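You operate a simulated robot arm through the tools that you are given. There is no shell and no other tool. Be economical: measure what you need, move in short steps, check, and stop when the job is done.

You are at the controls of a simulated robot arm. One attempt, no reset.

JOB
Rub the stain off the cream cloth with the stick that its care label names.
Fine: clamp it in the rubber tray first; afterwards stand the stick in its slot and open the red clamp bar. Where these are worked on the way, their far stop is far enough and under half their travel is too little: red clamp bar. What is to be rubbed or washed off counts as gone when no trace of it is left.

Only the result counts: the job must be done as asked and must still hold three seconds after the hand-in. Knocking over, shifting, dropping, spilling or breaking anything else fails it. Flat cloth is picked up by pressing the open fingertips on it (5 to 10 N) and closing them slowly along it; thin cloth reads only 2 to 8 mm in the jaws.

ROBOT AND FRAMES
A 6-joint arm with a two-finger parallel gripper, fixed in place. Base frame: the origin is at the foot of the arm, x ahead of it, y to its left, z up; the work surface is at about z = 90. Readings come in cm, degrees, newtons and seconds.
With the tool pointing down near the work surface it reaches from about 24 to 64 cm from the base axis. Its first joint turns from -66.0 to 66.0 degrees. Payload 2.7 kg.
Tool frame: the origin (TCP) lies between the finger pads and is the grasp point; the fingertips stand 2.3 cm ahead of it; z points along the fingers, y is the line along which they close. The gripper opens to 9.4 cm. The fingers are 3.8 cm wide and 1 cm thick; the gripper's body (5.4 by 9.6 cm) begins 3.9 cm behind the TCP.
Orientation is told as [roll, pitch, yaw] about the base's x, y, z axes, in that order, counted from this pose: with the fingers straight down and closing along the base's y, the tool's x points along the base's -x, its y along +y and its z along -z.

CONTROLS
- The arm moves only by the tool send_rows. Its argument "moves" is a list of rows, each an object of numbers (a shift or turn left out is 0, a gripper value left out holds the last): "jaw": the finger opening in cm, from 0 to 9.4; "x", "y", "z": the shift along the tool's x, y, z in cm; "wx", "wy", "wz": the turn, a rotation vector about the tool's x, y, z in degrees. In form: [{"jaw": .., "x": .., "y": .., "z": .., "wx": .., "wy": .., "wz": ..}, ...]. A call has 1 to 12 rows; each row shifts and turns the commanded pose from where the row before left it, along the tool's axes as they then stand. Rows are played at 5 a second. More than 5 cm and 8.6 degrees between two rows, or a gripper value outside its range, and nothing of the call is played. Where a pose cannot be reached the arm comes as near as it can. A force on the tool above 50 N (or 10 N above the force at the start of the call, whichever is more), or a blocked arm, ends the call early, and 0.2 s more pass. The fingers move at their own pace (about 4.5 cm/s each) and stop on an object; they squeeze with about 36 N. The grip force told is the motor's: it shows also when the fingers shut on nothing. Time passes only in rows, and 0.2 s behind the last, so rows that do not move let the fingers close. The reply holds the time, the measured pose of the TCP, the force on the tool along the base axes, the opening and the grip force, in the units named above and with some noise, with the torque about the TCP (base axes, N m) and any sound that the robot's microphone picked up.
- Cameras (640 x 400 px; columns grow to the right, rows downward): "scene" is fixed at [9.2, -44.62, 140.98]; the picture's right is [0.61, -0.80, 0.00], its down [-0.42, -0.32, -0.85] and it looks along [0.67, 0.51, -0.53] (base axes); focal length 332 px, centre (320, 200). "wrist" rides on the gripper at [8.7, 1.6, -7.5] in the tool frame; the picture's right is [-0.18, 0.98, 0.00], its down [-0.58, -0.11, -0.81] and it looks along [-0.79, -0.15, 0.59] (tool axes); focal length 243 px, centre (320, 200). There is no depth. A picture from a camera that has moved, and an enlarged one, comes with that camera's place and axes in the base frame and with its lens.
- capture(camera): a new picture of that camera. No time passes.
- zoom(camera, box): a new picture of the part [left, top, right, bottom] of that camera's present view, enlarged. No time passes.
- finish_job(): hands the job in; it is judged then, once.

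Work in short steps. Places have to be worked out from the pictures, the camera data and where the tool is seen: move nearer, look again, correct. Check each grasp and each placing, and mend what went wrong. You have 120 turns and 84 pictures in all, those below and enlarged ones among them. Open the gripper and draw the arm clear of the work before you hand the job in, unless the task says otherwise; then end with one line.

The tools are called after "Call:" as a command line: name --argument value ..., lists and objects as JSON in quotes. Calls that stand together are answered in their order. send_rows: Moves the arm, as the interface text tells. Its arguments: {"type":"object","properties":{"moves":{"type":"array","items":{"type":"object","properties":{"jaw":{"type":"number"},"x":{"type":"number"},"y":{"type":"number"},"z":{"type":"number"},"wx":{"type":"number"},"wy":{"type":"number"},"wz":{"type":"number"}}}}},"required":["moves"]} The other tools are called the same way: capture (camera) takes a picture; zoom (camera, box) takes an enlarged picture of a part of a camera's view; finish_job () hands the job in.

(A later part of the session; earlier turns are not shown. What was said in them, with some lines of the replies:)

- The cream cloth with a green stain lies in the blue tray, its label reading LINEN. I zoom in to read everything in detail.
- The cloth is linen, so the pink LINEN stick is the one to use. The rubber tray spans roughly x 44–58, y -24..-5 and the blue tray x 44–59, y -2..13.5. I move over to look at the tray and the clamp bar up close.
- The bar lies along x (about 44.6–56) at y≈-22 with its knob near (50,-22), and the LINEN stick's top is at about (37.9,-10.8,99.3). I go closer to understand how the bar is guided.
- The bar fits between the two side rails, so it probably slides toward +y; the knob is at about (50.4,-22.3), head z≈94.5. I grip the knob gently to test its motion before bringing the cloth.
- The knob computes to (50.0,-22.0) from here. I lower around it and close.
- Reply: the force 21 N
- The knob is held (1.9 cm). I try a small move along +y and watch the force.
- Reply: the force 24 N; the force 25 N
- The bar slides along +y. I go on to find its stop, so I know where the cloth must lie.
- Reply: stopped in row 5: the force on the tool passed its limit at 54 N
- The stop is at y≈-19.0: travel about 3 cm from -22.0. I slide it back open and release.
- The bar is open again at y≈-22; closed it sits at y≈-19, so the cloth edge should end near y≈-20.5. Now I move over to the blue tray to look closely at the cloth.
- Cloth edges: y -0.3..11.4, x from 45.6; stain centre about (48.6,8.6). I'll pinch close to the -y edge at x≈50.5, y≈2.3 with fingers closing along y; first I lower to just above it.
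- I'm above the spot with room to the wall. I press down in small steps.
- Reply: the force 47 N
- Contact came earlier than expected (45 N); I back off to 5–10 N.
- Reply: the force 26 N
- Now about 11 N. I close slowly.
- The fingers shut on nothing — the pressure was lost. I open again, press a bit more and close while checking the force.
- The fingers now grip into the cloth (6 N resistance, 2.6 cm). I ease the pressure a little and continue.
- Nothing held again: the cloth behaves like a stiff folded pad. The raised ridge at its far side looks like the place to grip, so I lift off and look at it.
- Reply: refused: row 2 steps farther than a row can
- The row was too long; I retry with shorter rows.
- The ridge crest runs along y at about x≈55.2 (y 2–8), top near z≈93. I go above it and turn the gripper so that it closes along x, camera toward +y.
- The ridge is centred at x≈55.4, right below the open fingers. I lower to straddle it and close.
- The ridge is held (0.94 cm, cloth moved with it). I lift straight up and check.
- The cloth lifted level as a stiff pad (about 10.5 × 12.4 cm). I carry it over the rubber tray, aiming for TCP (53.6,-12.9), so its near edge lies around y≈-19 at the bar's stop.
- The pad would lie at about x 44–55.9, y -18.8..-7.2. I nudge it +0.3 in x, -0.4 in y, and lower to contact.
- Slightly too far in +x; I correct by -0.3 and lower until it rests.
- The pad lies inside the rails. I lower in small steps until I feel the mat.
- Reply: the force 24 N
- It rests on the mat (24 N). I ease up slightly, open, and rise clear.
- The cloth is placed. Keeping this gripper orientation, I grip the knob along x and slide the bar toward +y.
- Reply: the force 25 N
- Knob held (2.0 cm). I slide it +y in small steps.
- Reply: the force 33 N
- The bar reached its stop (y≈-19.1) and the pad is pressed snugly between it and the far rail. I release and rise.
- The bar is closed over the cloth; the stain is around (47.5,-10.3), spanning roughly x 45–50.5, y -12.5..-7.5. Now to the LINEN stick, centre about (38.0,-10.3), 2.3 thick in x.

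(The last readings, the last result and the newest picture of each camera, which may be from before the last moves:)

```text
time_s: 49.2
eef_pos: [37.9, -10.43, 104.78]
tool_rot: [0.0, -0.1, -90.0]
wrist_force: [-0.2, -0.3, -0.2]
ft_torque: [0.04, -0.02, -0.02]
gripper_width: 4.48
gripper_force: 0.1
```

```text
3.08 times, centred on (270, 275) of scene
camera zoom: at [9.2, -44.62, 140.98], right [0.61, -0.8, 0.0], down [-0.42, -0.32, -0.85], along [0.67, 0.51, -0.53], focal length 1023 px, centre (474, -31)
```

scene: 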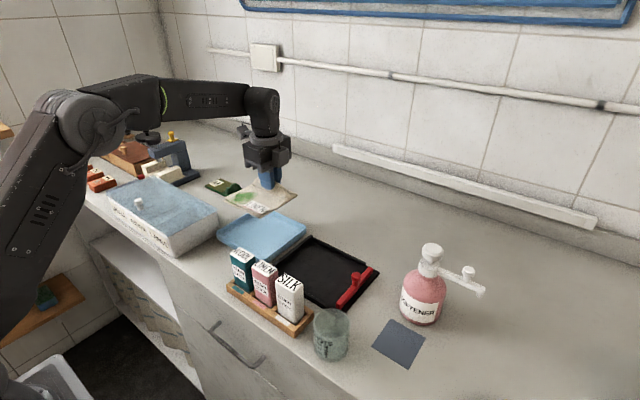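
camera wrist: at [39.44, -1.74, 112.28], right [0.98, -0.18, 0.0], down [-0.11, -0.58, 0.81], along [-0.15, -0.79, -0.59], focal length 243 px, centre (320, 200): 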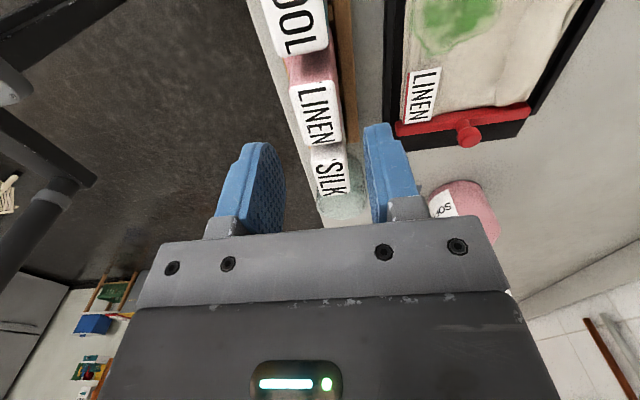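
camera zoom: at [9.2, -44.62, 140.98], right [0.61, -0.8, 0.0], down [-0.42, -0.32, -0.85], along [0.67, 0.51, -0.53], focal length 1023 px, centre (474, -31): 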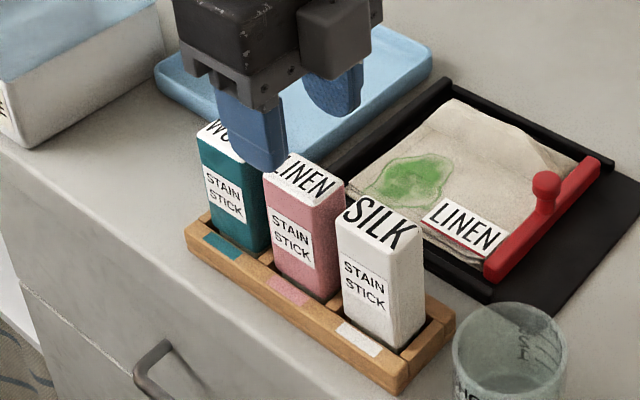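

The LINEN stick's top centre computes to (37.7,-10.3), right under the gripper. I lower to z≈97 and close.

Call:
send_rows --moves '[{"z": 3, "y": -0.15, "x": 0.1}, {"z": 2.5}, {"z": 2.2}, {"jaw": 3.4}, {"jaw": 2.8}, {"jaw": 2.2}, {"jaw": 1.5}, {}, {}]'

Call:
capture --camera "wrist"

```text
time_s: 51.2
eef_pos: [37.64, -10.12, 97.14]
tool_rot: [0.1, 0.0, -90.0]
wrist_force: [0.3, 0.3, -0.7]
ft_torque: [0.04, 0.02, -0.03]
gripper_width: 2.64
gripper_force: 35.7
```

```text
42 pictures are left
camera wrist: at [39.23, -1.49, 104.57], right [0.98, -0.18, 0.0], down [-0.11, -0.58, 0.81], along [-0.15, -0.79, -0.59], focal length 243 px, centre (320, 200)
```

wrist: 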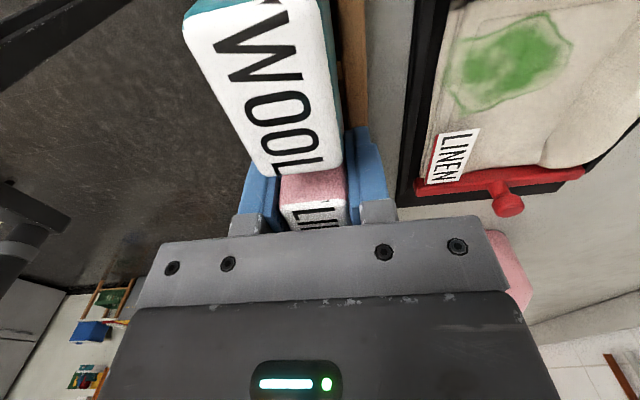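

Stick gripped (2.64 cm) at pose (37.64,-10.12,97.14). I lift it straight out.

Call:
send_rows --moves '[{"z": -1}, {"z": -2}, {"z": -3}, {}]'

Call:
zoom --camera "scene" --box '[200, 190, 340, 330]'

```text
time_s: 52.2
eef_pos: [37.59, -10.25, 103.13]
tool_rot: [0.0, 0.0, -90.0]
wrist_force: [0.3, 0.9, -1.2]
ft_torque: [-0.02, 0.01, -0.01]
gripper_width: 2.69
gripper_force: 36.2
```

```text
2.86 times, centred on (270, 260) of scene
camera zoom: at [9.2, -44.62, 140.98], right [0.61, -0.8, 0.0], down [-0.42, -0.32, -0.85], along [0.67, 0.51, -0.53], focal length 950 px, centre (463, 29)
```

zoom: 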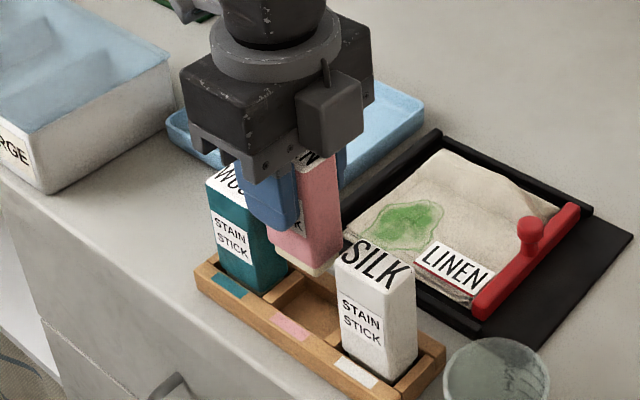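

The stick is out, with a white tip at the bottom. I move it over the stain centre (47.5,-10.2) and lower until contact.

Call:
send_rows --moves '[{"z": -1, "y": 1}, {"y": 3}, {"y": 3}, {"y": 3}, {"z": 2}, {"z": 1.5}, {}]'

Call:
zoom --camera "scene" --box '[250, 190, 390, 310]'

Call:
capture --camera "wrist"

```text
time_s: 53.8
eef_pos: [47.83, -10.09, 100.7]
tool_rot: [0.0, -0.1, -89.9]
wrist_force: [-0.3, 0.7, -1.0]
ft_torque: [0.03, -0.05, -0.02]
gripper_width: 2.64
gripper_force: 35.8
```

```text
3.33 times, centred on (320, 250) of scene
camera zoom: at [9.2, -44.62, 140.98], right [0.61, -0.8, 0.0], down [-0.42, -0.32, -0.85], along [0.67, 0.51, -0.53], focal length 1108 px, centre (320, 33)
```

zoom: 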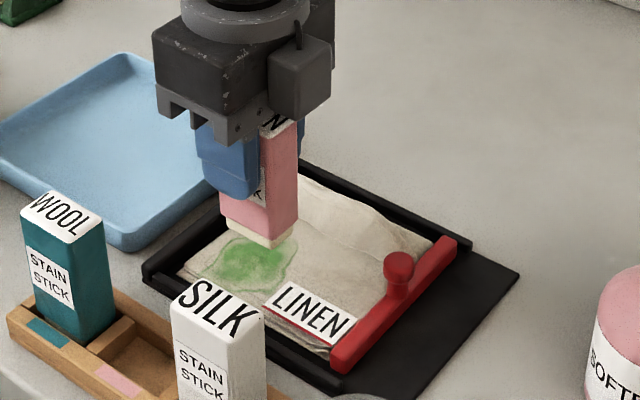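

```text
39 pictures are left
camera wrist: at [49.4, -1.46, 108.13], right [0.98, -0.18, 0.0], down [-0.11, -0.58, 0.81], along [-0.15, -0.79, -0.59], focal length 243 px, centre (320, 200)
```

wrist: 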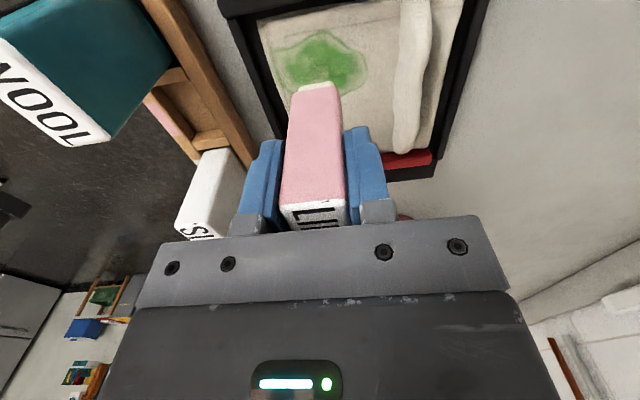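

The stain spans about x 44.7–51.1, y -12.3..-6.9. I lower the tip until contact.

Call:
send_rows --moves '[{"z": 1.2}, {"z": 0.6}, {"z": 0.3}, {"z": 0.2}, {}]'

```text
time_s: 55.0
eef_pos: [47.76, -10.1, 98.24]
tool_rot: [-0.1, 0.1, -89.9]
wrist_force: [-0.4, -0.6, -1.3]
ft_torque: [0.0, 0.0, 0.0]
gripper_width: 2.65
gripper_force: 35.8
```

Call:
send_rows --moves '[{"z": 0.2}, {"z": 0.15}, {"z": 0.1}, {}]'

```text
time_s: 56.0
eef_pos: [47.79, -10.03, 98.0]
tool_rot: [0.3, 0.0, -90.1]
wrist_force: [-2.2, 1.4, 18.9]
ft_torque: [0.01, 0.1, -0.02]
gripper_width: 2.62
gripper_force: 36.4
```

Contact at z≈98 (19 N). I ease to roughly 10 N and rub back and forth along x.

Call:
send_rows --moves '[{"z": -0.08}, {"y": 0.8}, {"y": 0.8}, {"y": 0.8}, {"y": -0.8}, {"y": -0.8}, {"y": -0.8}, {"y": -0.8}, {"y": -0.8}, {"y": -0.8}, {}]'

Call:
zoom --camera "scene" --box '[250, 190, 390, 310]'

```text
time_s: 58.4
eef_pos: [45.27, -10.07, 98.0]
tool_rot: [0.1, 0.0, -90.0]
wrist_force: [2.6, -0.9, 15.8]
ft_torque: [-0.15, -0.27, 0.04]
gripper_width: 2.65
gripper_force: 36.5
```

```text
3.33 times, centred on (320, 250) of scene
camera zoom: at [9.19, -44.61, 140.99], right [0.61, -0.8, 0.0], down [-0.42, -0.32, -0.85], along [0.67, 0.51, -0.53], focal length 1108 px, centre (320, 33)
```

zoom: 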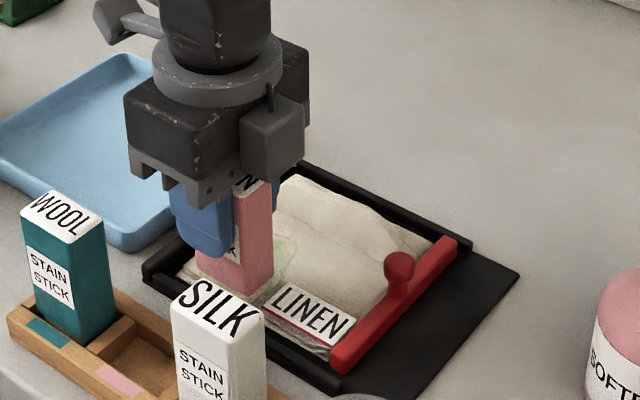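

The stain fades where rubbed. I go on with strokes nearer y≈-8.4.

Call:
send_rows --moves '[{"x": 0.8, "y": 0.3}, {"x": 0.8, "y": 0.6}, {"y": 0.9}, {"y": 0.9}, {"y": 0.9}, {"y": 0.9}, {"y": 0.9}, {"y": -0.9}, {"y": -0.9}, {"y": -0.9}, {"y": -0.9}, {"y": -0.9}]'

Call:
send_rows --moves '[{"x": -0.9, "y": -0.5}, {"x": -0.9}, {"x": -0.9}, {"y": 0.9}, {"y": 0.9}, {"y": 0.9}, {"y": 0.9}, {"y": 0.9}, {"y": 0.9}, {"y": -0.9}, {"y": -0.9}, {"y": -0.9}]'

Call:
send_rows --moves '[{"y": -0.9}, {"y": -0.9}, {"y": -0.9}, {"z": -1}, {"z": -2, "x": 2}, {"z": -3}, {}]'

Call:
zoom --camera "scene" --box '[270, 210, 390, 310]'

Call:
capture --camera "wrist"

```text
time_s: 61.0
eef_pos: [46.39, -8.51, 98.04]
tool_rot: [0.3, 0.1, -90.0]
wrist_force: [5.7, -0.3, 18.5]
ft_torque: [-0.15, -0.33, 0.06]
gripper_width: 2.63
gripper_force: 36.3
```

```text
time_s: 63.6
eef_pos: [48.36, -11.22, 97.96]
tool_rot: [0.1, 0.0, -90.0]
wrist_force: [3.3, -0.3, 8.7]
ft_torque: [0.0, -0.19, -0.02]
gripper_width: 2.67
gripper_force: 35.7
```

```text
time_s: 65.2
eef_pos: [45.76, -9.3, 103.81]
tool_rot: [0.1, 0.1, -90.0]
wrist_force: [0.7, -0.2, -0.7]
ft_torque: [0.0, 0.01, -0.02]
gripper_width: 2.66
gripper_force: 36.3
```

```text
4.00 times, centred on (330, 260) of scene
camera zoom: at [9.2, -44.62, 140.98], right [0.61, -0.8, 0.0], down [-0.42, -0.32, -0.85], along [0.67, 0.51, -0.53], focal length 1330 px, centre (280, -40)
```

zoom: 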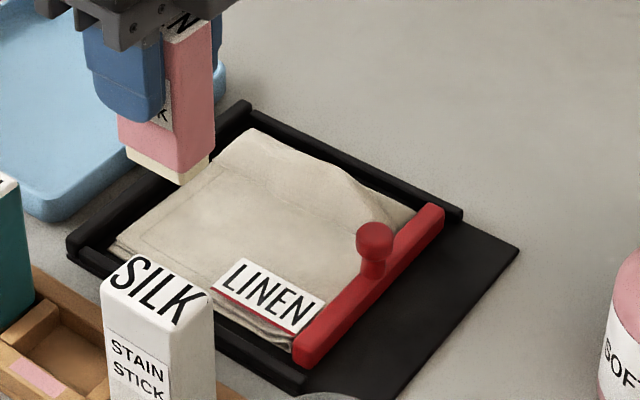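

```text
36 pictures are left
camera wrist: at [47.4, -0.68, 111.33], right [0.98, -0.18, 0.0], down [-0.11, -0.58, 0.81], along [-0.15, -0.79, -0.59], focal length 243 px, centre (320, 200)
```

wrist: 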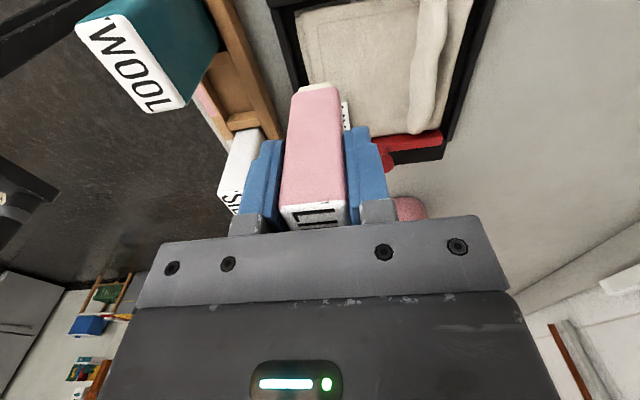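

The stain looks gone; I zoom in to check for faint traces.

Call:
zoom --camera "wrist" --box '[270, 0, 430, 110]'

Call:
zoom --camera "scene" --box '[290, 235, 350, 285]'

```text
3.64 times, centred on (350, 55) of wrist
camera zoom: at [47.4, -0.68, 111.33], right [0.98, -0.18, 0.0], down [-0.11, -0.58, 0.81], along [-0.15, -0.79, -0.59], focal length 882 px, centre (211, 727)
```

zoom: 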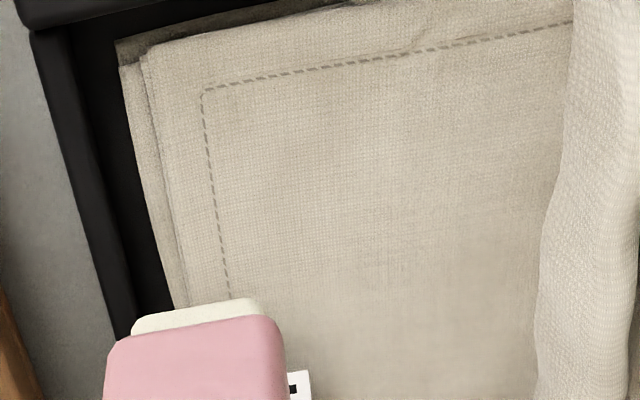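

```text
8.00 times, centred on (320, 260) of scene
camera zoom: at [9.2, -44.62, 140.98], right [0.61, -0.8, 0.0], down [-0.42, -0.32, -0.85], along [0.67, 0.51, -0.53], focal length 2659 px, centre (320, -280)
```

zoom: 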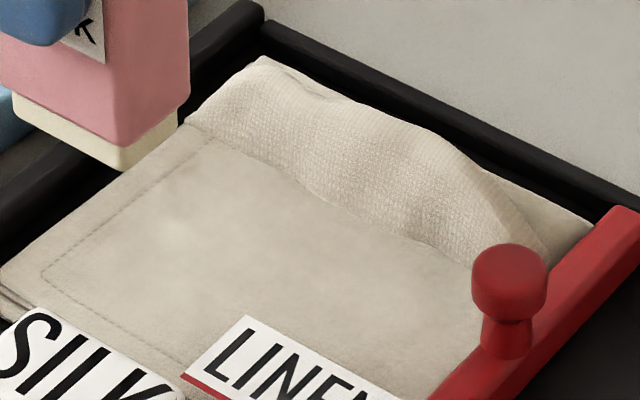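

No trace is left. Now I carry the stick back above its slot at (37.62,-10.15).

Call:
send_rows --moves '[{"x": -0.85, "z": -0.6}, {"y": -3}, {"y": -3}, {"y": -2.15}, {}, {}]'

Call:
zoom --camera "scene" --box '[200, 200, 340, 340]'

Call:
capture --camera "wrist"

```text
time_s: 66.6
eef_pos: [37.65, -10.07, 104.48]
tool_rot: [-0.1, 0.0, -90.0]
wrist_force: [0.0, -0.2, -0.3]
ft_torque: [0.01, 0.01, -0.01]
gripper_width: 2.65
gripper_force: 36.0
```

```text
2.86 times, centred on (270, 270) of scene
camera zoom: at [9.2, -44.62, 140.98], right [0.61, -0.8, 0.0], down [-0.42, -0.32, -0.85], along [0.67, 0.51, -0.53], focal length 950 px, centre (463, 0)
```

zoom: 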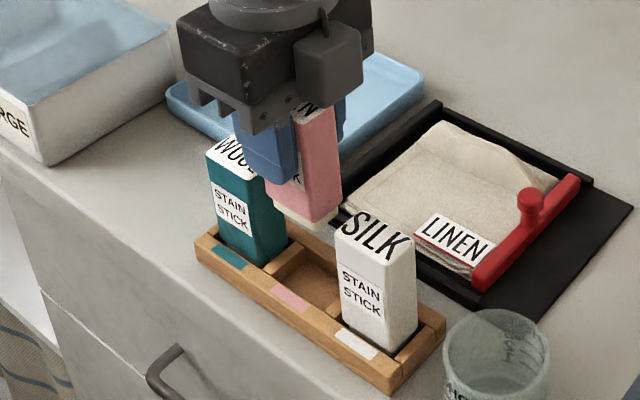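

```text
32 pictures are left
camera wrist: at [39.23, -1.57, 111.96], right [0.98, -0.18, 0.0], down [-0.11, -0.58, 0.81], along [-0.15, -0.79, -0.59], focal length 243 px, centre (320, 200)
```

wrist: 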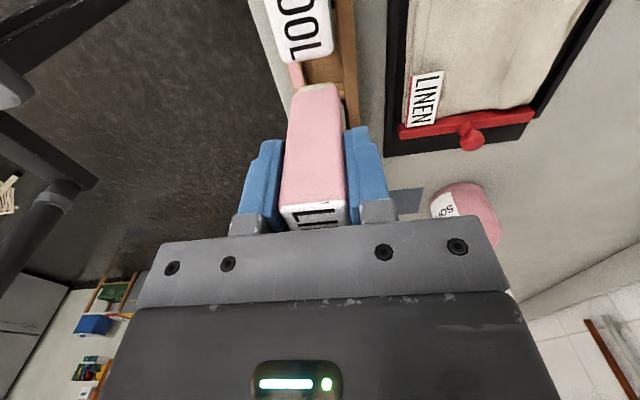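

Aligned with the pick pose. I lower in steps and watch for contact.

Call:
send_rows --moves '[{"z": 2}, {"z": 2}, {"z": 1}, {"z": 0.7}, {"z": 0.7}, {}]'

```text
time_s: 68.0
eef_pos: [37.55, -10.16, 98.09]
tool_rot: [0.0, 0.0, -89.9]
wrist_force: [-0.3, -0.4, -1.5]
ft_torque: [0.0, -0.01, -0.01]
gripper_width: 2.66
gripper_force: 36.1
```

Call:
send_rows --moves '[{"z": 0.5}, {"z": 0.3}, {"z": 0.15}, {}]'

Call:
zoom --camera "scene" --box '[200, 200, 340, 340]'

```text
time_s: 69.0
eef_pos: [37.63, -10.03, 97.26]
tool_rot: [0.1, 0.1, -90.0]
wrist_force: [-0.7, 0.6, -1.7]
ft_torque: [0.01, -0.02, 0.02]
gripper_width: 2.65
gripper_force: 35.9
```

```text
2.86 times, centred on (270, 270) of scene
camera zoom: at [9.2, -44.62, 140.98], right [0.61, -0.8, 0.0], down [-0.42, -0.32, -0.85], along [0.67, 0.51, -0.53], focal length 950 px, centre (463, 0)
```

zoom: 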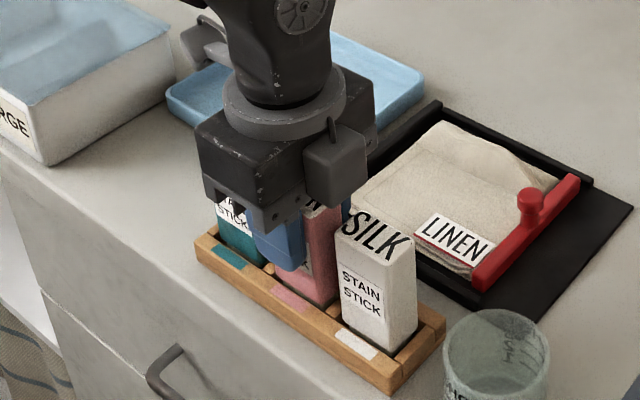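

The stick is in its slot; I lower the last bit until it touches bottom.

Call:
send_rows --moves '[{"z": 0.1}, {"z": 0.1}, {"z": 0.1}, {}]'

```text
time_s: 70.0
eef_pos: [37.61, -10.09, 96.95]
tool_rot: [0.2, 0.0, -89.9]
wrist_force: [-1.3, 3.9, 9.8]
ft_torque: [0.3, 0.21, 0.02]
gripper_width: 2.66
gripper_force: 36.4
```

It stands on the bottom (10 N). I open and rise.

Call:
send_rows --moves '[{"z": -0.1, "jaw": 3.2}, {"jaw": 4.0}, {"jaw": 4.6}, {}, {"z": -2.5}, {"z": -3}, {"z": -3}, {}]'

Call:
zoom --camera "scene" --box '[200, 200, 340, 340]'

```text
time_s: 71.8
eef_pos: [37.67, -10.02, 105.44]
tool_rot: [0.0, 0.0, -89.9]
wrist_force: [0.6, 0.2, 0.1]
ft_torque: [0.02, 0.0, 0.03]
gripper_width: 4.61
gripper_force: 0.0
```

```text
2.86 times, centred on (270, 270) of scene
camera zoom: at [9.2, -44.62, 140.98], right [0.61, -0.8, 0.0], down [-0.42, -0.32, -0.85], along [0.67, 0.51, -0.53], focal length 950 px, centre (463, 0)
```

zoom: 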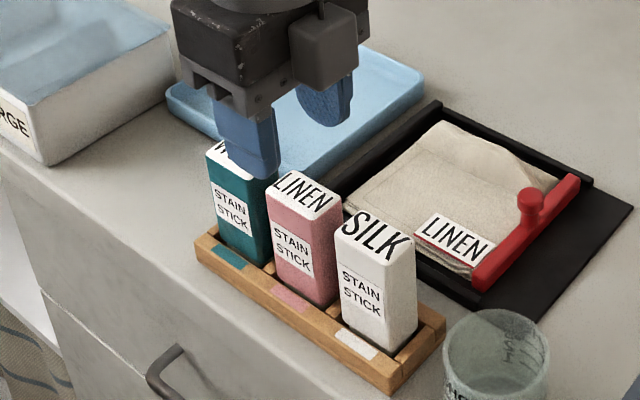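

The stick stands in its slot. Now I go to the knob at (50.4,-19.0) to open the bar.

Call:
send_rows --moves '[{"x": -2.2, "y": 3.2}, {"x": -2.2, "y": 3.2}, {"x": -2.2, "y": 3.2}, {"x": -2.3, "y": 3.2}, {"z": 4}, {"z": 4}, {"z": 2.4}, {"jaw": 1}, {}, {}, {}]'

```text
time_s: 74.2
eef_pos: [50.38, -18.9, 95.11]
tool_rot: [0.3, -0.1, -90.0]
wrist_force: [22.8, -3.1, 2.1]
ft_torque: [-0.24, -0.16, 0.02]
gripper_width: 1.96
gripper_force: 11.8
```

Knob held. I slide it back toward -y to its open stop.

Call:
send_rows --moves '[{"x": -0.5, "y": 0.1}, {"x": -0.5}, {"x": -0.5}, {"x": -0.5}, {"x": -0.5}, {"x": -0.4}, {"x": -0.2}, {}]'

```text
time_s: 76.0
eef_pos: [50.4, -21.92, 95.05]
tool_rot: [-0.1, 0.0, -89.9]
wrist_force: [1.8, 17.3, 7.2]
ft_torque: [-0.94, 0.08, 0.12]
gripper_width: 1.79
gripper_force: 45.1
```

Open stop reached (y≈-21.9, force rising). I release, rise and retract.

Call:
send_rows --moves '[{"jaw": 3}, {"jaw": 4.5}, {}, {"z": -3}, {"z": -4}, {"z": -4}, {"z": -4}, {"y": -4}, {"y": -4, "x": 2}, {"x": 4}, {}]'

Call:
capture --camera "scene"

Call:
zoom --camera "scene" --box '[220, 210, 400, 330]'

```text
time_s: 78.4
eef_pos: [42.41, -15.82, 109.95]
tool_rot: [0.0, 0.0, -90.0]
wrist_force: [0.8, -0.3, -0.2]
ft_torque: [0.0, 0.03, 0.02]
gripper_width: 4.51
gripper_force: 0.1
```

```text
29 pictures are left
```

scene: 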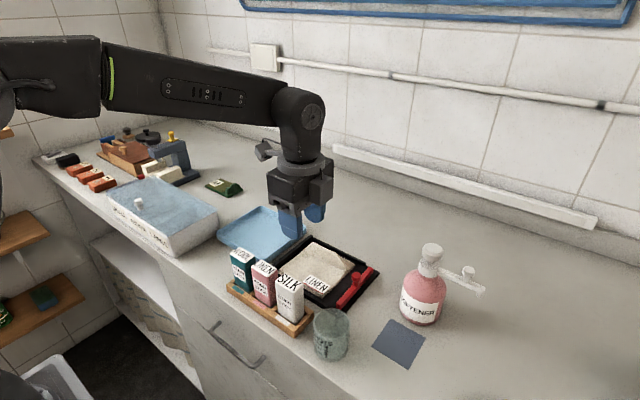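

```text
3.33 times, centred on (310, 270) of scene
camera zoom: at [9.2, -44.62, 140.98], right [0.61, -0.8, 0.0], down [-0.42, -0.32, -0.85], along [0.67, 0.51, -0.53], focal length 1108 px, centre (353, -33)
```

zoom: 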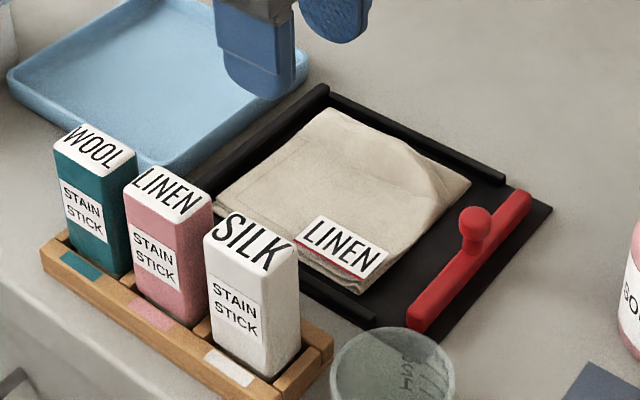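

Bar open, stick in its slot, cloth in the tray. One last close look at the cloth from above for any trace.

Call:
send_rows --moves '[{"x": 4, "z": -2}, {"x": 4, "z": -2}, {}]'

Call:
capture --camera "wrist"

Call:
zoom --camera "wrist" --box '[270, 0, 470, 160]'

```text
time_s: 79.2
eef_pos: [42.41, -7.86, 113.96]
tool_rot: [0.0, -0.1, -90.0]
wrist_force: [-0.3, -0.2, 0.0]
ft_torque: [0.03, -0.02, -0.01]
gripper_width: 4.52
gripper_force: 0.1
```

```text
27 pictures are left
camera wrist: at [44.01, 0.7, 121.49], right [0.98, -0.18, 0.0], down [-0.11, -0.58, 0.81], along [-0.15, -0.79, -0.59], focal length 243 px, centre (320, 200)
```

wrist: 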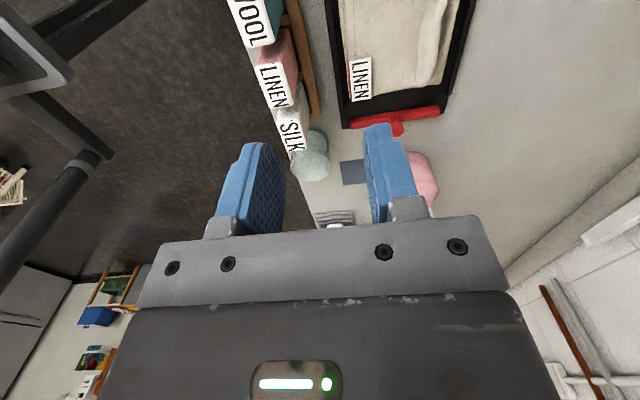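

```text
2.50 times, centred on (370, 80) of wrist
camera zoom: at [44.01, 0.7, 121.49], right [0.98, -0.18, 0.0], down [-0.11, -0.58, 0.81], along [-0.15, -0.79, -0.59], focal length 606 px, centre (195, 500)
```

zoom: 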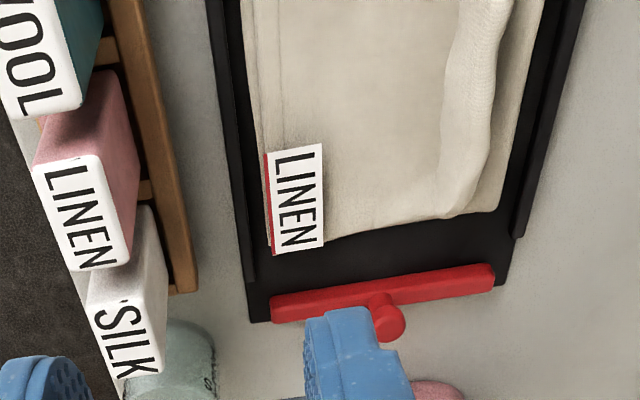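

The cloth shows no trace of the stain, everything is in place and the arm is clear, so I hand in.

Call:
finish_job

```text
The job is handed in.
```

I clamped the linen cloth in the rubber tray, rubbed the stain off with the LINEN stick until no trace showed, stood the stick back in its slot and opened the red clamp bar; the job is handed in.
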